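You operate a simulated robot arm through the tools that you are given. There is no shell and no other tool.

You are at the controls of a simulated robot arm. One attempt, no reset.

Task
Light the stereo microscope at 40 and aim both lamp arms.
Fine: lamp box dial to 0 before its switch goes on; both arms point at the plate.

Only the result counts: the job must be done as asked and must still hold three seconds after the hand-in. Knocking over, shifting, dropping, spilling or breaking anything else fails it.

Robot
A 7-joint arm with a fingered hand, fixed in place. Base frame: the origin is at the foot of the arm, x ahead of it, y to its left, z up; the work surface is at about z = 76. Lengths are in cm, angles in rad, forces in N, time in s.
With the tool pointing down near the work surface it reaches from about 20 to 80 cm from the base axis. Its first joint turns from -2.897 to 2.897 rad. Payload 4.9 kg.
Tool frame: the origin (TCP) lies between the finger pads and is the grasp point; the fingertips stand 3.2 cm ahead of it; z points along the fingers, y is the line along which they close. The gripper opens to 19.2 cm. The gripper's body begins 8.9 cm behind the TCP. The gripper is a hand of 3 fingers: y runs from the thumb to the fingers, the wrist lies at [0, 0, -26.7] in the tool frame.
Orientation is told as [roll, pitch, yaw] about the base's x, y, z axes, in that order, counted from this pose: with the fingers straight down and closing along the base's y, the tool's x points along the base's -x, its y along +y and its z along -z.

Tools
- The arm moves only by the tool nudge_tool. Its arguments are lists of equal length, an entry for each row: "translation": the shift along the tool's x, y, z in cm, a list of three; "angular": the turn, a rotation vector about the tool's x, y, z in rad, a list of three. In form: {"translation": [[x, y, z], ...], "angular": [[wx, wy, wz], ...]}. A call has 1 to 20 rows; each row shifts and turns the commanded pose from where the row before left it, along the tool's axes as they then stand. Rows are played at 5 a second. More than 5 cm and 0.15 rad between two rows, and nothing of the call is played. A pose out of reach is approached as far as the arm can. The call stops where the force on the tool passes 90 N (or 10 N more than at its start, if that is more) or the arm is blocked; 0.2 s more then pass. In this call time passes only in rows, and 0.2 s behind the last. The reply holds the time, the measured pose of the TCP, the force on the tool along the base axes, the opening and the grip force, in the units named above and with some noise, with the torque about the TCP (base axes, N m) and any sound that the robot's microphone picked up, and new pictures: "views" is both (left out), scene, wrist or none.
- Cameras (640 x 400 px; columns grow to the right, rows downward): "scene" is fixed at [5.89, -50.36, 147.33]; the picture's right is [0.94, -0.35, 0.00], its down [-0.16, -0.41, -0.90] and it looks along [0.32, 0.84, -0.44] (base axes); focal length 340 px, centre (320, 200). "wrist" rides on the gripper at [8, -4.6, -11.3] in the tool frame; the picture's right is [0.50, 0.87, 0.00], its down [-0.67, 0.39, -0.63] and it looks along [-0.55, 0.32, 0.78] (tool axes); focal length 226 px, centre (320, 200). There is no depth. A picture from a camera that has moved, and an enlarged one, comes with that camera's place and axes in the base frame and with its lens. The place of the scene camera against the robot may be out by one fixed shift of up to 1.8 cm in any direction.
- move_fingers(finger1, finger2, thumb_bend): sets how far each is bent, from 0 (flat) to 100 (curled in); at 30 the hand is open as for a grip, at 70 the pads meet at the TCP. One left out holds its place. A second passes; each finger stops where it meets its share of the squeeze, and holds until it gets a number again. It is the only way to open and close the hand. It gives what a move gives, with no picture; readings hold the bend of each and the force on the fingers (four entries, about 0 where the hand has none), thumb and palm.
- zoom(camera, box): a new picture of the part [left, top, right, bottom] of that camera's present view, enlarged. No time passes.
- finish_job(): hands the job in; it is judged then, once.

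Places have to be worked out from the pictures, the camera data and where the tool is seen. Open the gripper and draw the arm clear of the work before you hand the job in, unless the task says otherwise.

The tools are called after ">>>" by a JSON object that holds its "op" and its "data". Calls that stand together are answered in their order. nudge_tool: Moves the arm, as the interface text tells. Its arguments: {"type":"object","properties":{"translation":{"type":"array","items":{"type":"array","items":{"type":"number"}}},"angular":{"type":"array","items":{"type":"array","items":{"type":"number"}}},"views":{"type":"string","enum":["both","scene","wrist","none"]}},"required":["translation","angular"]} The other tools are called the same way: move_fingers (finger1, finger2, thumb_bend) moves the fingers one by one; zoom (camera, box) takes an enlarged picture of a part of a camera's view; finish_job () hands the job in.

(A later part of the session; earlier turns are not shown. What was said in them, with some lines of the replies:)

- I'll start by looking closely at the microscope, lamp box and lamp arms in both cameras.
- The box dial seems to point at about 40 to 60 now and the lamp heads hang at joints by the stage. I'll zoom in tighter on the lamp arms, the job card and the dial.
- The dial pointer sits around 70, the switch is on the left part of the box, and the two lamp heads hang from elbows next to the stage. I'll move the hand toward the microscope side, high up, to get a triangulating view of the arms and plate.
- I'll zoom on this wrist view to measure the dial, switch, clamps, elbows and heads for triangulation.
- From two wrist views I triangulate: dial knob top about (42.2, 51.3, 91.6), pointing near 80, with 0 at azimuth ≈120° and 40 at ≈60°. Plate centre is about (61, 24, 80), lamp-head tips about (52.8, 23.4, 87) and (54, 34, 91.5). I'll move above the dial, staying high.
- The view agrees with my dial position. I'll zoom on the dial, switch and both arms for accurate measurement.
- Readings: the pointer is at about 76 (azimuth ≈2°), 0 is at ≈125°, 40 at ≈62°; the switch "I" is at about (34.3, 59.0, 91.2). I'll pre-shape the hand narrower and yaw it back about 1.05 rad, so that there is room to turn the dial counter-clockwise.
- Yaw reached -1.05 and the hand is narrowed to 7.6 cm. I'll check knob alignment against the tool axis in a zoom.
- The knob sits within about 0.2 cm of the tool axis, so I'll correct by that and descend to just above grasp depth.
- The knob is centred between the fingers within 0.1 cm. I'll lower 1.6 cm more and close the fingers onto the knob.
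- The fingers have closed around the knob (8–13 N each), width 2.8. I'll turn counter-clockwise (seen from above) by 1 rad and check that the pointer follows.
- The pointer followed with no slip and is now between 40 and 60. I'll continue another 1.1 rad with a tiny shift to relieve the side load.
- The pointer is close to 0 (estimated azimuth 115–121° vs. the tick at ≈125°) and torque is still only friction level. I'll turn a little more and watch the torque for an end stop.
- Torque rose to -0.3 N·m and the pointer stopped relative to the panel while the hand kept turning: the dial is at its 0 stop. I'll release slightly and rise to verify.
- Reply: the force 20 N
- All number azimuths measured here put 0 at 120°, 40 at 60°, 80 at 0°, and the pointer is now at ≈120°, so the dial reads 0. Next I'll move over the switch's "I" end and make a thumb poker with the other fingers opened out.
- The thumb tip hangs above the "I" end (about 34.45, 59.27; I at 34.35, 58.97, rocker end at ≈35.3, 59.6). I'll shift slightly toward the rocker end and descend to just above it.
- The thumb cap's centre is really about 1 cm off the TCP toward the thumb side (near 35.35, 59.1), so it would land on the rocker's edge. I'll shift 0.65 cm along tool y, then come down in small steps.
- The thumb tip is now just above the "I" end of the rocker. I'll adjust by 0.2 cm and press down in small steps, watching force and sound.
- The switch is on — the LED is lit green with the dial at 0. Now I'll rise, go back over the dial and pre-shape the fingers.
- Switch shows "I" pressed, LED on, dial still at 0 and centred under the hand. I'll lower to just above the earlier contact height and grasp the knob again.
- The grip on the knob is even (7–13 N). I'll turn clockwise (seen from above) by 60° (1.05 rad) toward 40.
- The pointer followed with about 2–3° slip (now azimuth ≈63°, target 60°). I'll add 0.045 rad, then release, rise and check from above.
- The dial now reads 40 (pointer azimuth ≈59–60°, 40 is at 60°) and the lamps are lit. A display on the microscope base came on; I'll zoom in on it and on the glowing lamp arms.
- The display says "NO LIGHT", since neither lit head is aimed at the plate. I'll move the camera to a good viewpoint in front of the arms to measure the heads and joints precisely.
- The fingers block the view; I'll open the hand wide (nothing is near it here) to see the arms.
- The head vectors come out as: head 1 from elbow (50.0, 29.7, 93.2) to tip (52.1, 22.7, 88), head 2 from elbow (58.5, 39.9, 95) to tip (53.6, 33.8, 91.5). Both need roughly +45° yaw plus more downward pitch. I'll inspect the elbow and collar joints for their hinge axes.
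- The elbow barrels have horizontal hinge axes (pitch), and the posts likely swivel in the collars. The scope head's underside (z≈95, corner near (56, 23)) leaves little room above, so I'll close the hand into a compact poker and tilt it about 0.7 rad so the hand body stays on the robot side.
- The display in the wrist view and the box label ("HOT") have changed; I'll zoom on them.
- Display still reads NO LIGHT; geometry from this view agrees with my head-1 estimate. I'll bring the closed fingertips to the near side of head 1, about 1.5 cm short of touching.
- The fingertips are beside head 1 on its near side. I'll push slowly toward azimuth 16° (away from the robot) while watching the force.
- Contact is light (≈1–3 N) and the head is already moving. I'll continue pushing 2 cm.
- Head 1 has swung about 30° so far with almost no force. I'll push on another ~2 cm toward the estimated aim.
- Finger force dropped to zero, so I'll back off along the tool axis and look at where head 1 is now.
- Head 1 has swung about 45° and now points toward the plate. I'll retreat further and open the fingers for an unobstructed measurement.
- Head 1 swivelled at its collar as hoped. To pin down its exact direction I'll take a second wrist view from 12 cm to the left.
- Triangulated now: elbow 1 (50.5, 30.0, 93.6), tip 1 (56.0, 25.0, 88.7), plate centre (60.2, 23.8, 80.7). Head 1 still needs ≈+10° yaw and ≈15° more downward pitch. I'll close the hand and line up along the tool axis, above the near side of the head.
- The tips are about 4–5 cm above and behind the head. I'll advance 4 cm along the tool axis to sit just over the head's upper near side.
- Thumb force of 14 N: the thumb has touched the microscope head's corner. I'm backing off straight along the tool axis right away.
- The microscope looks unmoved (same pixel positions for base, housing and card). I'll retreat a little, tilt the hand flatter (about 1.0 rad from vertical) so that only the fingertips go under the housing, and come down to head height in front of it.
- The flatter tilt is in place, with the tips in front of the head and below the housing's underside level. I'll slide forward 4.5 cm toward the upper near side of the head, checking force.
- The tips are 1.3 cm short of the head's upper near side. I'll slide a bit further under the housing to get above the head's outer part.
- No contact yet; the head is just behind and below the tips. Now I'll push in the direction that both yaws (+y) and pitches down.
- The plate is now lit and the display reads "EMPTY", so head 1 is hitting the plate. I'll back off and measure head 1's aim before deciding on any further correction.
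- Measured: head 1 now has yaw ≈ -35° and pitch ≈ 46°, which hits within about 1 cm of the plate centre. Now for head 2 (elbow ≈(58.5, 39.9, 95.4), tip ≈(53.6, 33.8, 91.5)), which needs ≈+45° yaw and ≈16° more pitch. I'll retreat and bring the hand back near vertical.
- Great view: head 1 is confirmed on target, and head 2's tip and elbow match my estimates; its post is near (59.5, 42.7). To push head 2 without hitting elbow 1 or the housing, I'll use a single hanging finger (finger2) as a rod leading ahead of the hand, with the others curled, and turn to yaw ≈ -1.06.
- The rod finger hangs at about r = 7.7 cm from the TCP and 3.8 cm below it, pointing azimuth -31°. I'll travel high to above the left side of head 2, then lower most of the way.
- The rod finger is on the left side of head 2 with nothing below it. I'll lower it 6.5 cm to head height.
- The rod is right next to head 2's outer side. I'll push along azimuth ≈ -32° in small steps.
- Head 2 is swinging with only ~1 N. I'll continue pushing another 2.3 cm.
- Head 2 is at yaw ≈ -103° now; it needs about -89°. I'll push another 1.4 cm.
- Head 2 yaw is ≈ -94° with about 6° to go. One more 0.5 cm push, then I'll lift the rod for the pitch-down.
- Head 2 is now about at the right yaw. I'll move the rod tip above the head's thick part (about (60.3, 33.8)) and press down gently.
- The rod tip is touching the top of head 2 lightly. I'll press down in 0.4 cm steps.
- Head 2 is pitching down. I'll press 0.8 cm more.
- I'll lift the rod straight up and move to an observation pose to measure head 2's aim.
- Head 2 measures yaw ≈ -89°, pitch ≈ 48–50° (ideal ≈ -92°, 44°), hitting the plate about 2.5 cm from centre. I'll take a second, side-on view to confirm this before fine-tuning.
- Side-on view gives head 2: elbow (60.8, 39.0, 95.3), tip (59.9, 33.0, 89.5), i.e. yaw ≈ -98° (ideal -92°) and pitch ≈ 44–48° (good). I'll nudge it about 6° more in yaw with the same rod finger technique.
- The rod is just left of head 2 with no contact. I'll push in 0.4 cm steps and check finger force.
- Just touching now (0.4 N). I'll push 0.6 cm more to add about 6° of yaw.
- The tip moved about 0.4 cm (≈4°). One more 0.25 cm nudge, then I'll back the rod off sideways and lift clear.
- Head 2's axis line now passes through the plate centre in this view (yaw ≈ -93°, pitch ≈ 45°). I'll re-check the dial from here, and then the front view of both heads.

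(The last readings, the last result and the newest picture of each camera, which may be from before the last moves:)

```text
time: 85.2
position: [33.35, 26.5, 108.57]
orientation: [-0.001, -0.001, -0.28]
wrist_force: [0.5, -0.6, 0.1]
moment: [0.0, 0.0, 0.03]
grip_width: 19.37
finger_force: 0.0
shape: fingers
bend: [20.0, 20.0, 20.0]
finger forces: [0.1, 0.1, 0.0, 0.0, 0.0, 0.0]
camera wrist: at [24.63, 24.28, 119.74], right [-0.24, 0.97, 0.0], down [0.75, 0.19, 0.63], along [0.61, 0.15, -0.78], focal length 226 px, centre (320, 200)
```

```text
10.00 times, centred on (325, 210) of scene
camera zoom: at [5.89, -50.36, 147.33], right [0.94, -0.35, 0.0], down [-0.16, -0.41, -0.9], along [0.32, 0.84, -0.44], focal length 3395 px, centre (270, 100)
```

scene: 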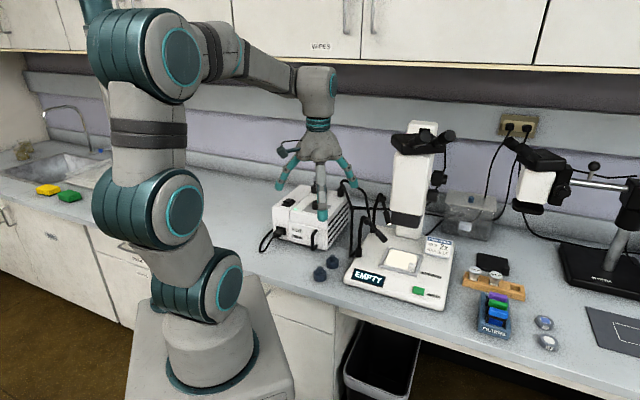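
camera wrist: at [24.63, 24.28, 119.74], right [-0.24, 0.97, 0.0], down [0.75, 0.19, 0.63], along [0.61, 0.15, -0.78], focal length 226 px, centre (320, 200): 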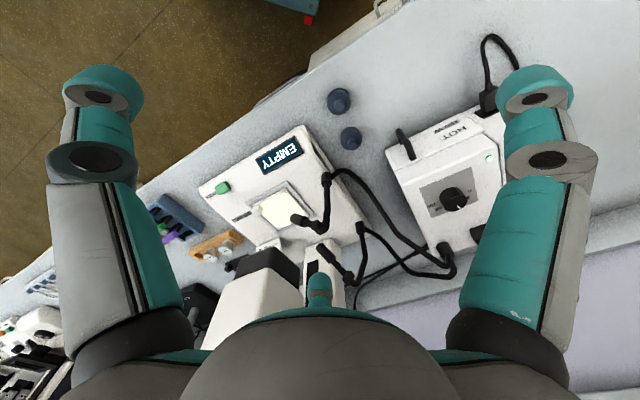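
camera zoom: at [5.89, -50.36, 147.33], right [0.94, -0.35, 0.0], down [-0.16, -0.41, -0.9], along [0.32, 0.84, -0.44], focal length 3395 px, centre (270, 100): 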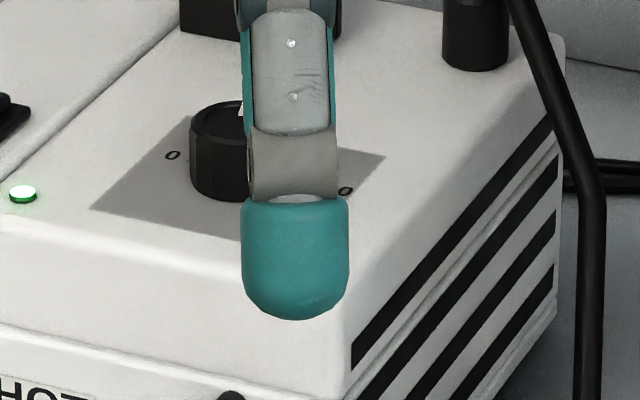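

Dial reads 40 (pointer azimuth ≈60–62°, the 40 mark at ≈60.3°). Both head axes pass within about 1 cm of the plate centre, and the LED and plate are lit. I'll compare the scene with my first pictures to be sure that nothing shifted.

>>> {"op": "zoom", "data": {"camera": "scene", "box": [380, 225, 460, 305]}}

>>> {"op": "zoom", "data": {"camera": "scene", "box": [330, 110, 530, 310]}}

>>> {"op": "zoom", "data": {"camera": "scene", "box": [250, 160, 350, 260]}}

```text
5.00 times, centred on (420, 265) of scene
camera zoom: at [5.89, -50.36, 147.33], right [0.94, -0.35, 0.0], down [-0.16, -0.41, -0.9], along [0.32, 0.84, -0.44], focal length 1697 px, centre (-180, -125)
```

zoom: 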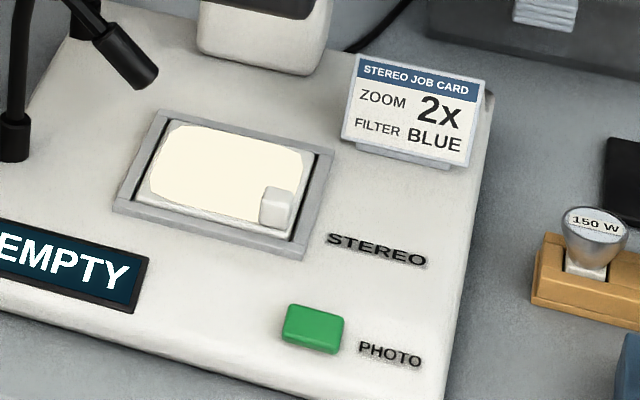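

```text
2.00 times, centred on (430, 210) of scene
camera zoom: at [5.89, -50.36, 147.33], right [0.94, -0.35, 0.0], down [-0.16, -0.41, -0.9], along [0.32, 0.84, -0.44], focal length 679 px, centre (100, 180)
```

zoom: 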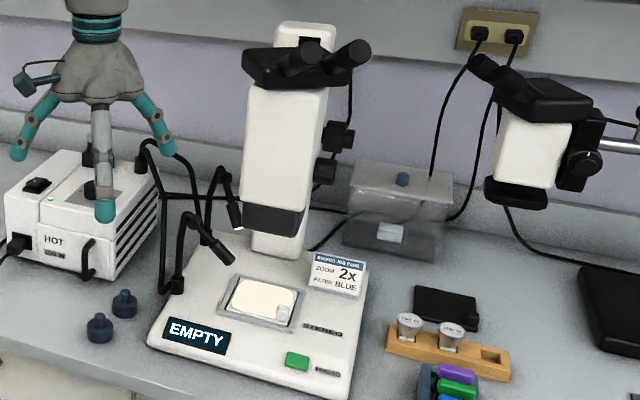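

```text
4.00 times, centred on (300, 210) of scene
camera zoom: at [5.89, -50.36, 147.33], right [0.94, -0.35, 0.0], down [-0.16, -0.41, -0.9], along [0.32, 0.84, -0.44], focal length 1358 px, centre (400, 160)
```

zoom: 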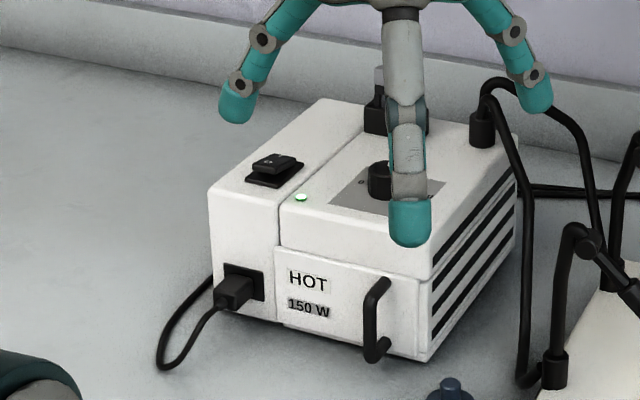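

Everything is pixel-for-pixel where it was at the start, apart from the lamp arms, dial and switch. I'll draw the arm up and back and leave the hand open.

>>> {"op": "nudge_tool", "data": {"translation": [[0, 0, -4], [0, 0, -4], [3, 0, 0]], "angular": [[0, 0, 0], [0, 0, 0], [0, 0, 0]], "views": "none"}}

>>> {"op": "move_fingers", "data": {"finger1": 30, "finger2": 30, "thumb_bend": 30}}

>>> {"op": "nudge_tool", "data": {"translation": [[0, 0, 0], [0, 0, 0], [0, 0, 0], [0, 0, 0], [0, 0, 0]], "angular": [[0, 0, 0], [0, 0, 0], [0, 0, 0], [0, 0, 0], [0, 0, 0]], "views": "both"}}

>>> {"op": "zoom", "data": {"camera": "scene", "box": [250, 160, 450, 310]}}

```text
time: 86.0
position: [30.43, 27.5, 116.82]
orientation: [0.0, 0.0, -0.281]
wrist_force: [0.0, 0.3, -0.8]
moment: [-0.01, -0.05, -0.02]
grip_width: 19.37
finger_force: 0.1
shape: fingers
bend: [20.0, 20.0, 20.0]
finger forces: [0.0, 0.1, 0.0, 0.0, 0.0, 0.0]
```

```text
time: 87.0
position: [30.49, 27.44, 116.78]
orientation: [0.002, 0.0, -0.278]
wrist_force: [0.0, -0.1, 0.4]
moment: [-0.01, 0.01, -0.01]
grip_width: 16.87
finger_force: 0.1
shape: fingers
bend: [30.0, 30.0, 30.0]
finger forces: [0.1, 0.1, 0.1, 0.1, 0.1, 0.1]
```

```text
time: 88.2
position: [30.44, 27.4, 116.72]
orientation: [-0.001, 0.0, -0.28]
wrist_force: [-0.4, 0.4, 1.3]
moment: [-0.02, 0.01, -0.01]
grip_width: 16.85
finger_force: 0.0
shape: fingers
bend: [30.0, 30.0, 30.0]
finger forces: [0.1, 0.0, 0.0, 0.0, 0.0, 0.0]
camera wrist: at [21.62, 25.26, 127.97], right [-0.24, 0.97, 0.0], down [0.75, 0.19, 0.63], along [0.61, 0.15, -0.78], focal length 226 px, centre (320, 200)
```

scene: 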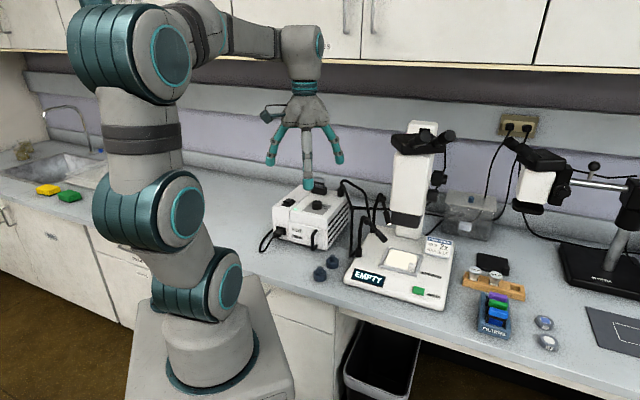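
wrist: 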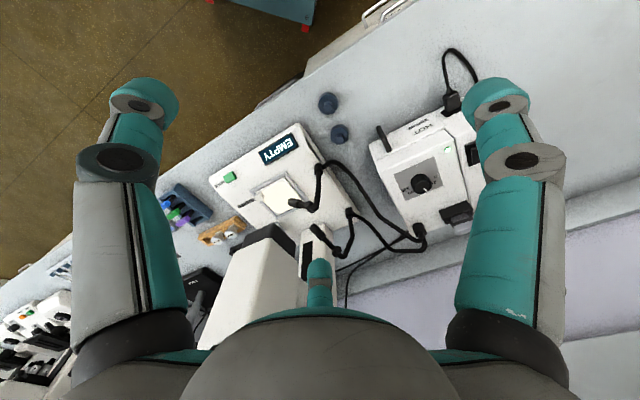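

```text
2.67 times, centred on (350, 235) of scene
camera zoom: at [5.89, -50.36, 147.33], right [0.94, -0.35, 0.0], down [-0.16, -0.41, -0.9], along [0.32, 0.84, -0.44], focal length 905 px, centre (240, 107)
```

zoom: 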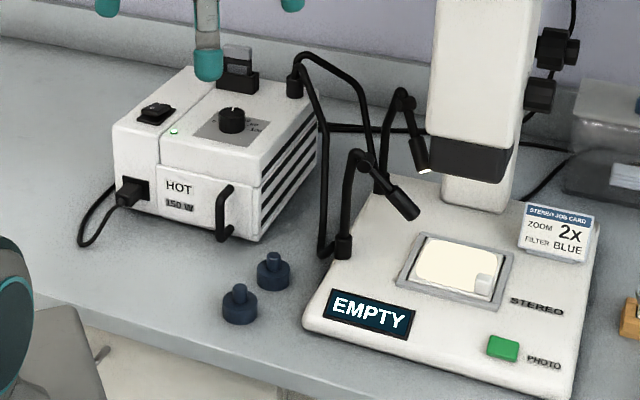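

The arm is clear, the hand is open, and nothing has drifted: the LED is on, the dial is at 40, the plate is lit and both lamp heads point at it. I'm handing the job in.

>>> {"op": "finish_job", "data": {}}

```text
The job is handed in.
```

The stereo microscope is lit at 40 and both lamp arms point at the plate. The job is handed in; I have no verdict back yet.

- **Lamp box:** I turned the dial down to its 0 stop before switching on, then set it to 40. The pointer measures about 40 against the scale, and the green LED is lit.
- **Lamp arms:** By my camera measurements, both heads aim within about 1 cm of the plate centre. The plate is lit and the base display changed from "NO LIGHT" to "EMPTY".
- **Contacts:** My thumb touched the corner of the microscope head once, at about 14 N, and I backed off at once. My fingertips also pressed on top of the lamp box around the dial, up to about 20 N. Comparing the final pictures with the first ones, nothing shifted apart from the arms, dial and switch.
- **Job card:** The card on the base also asks for zoom 2x and the blue filter. You didn't ask for those, so I left them alone.

The arm is drawn back clear of the work with the hand open.
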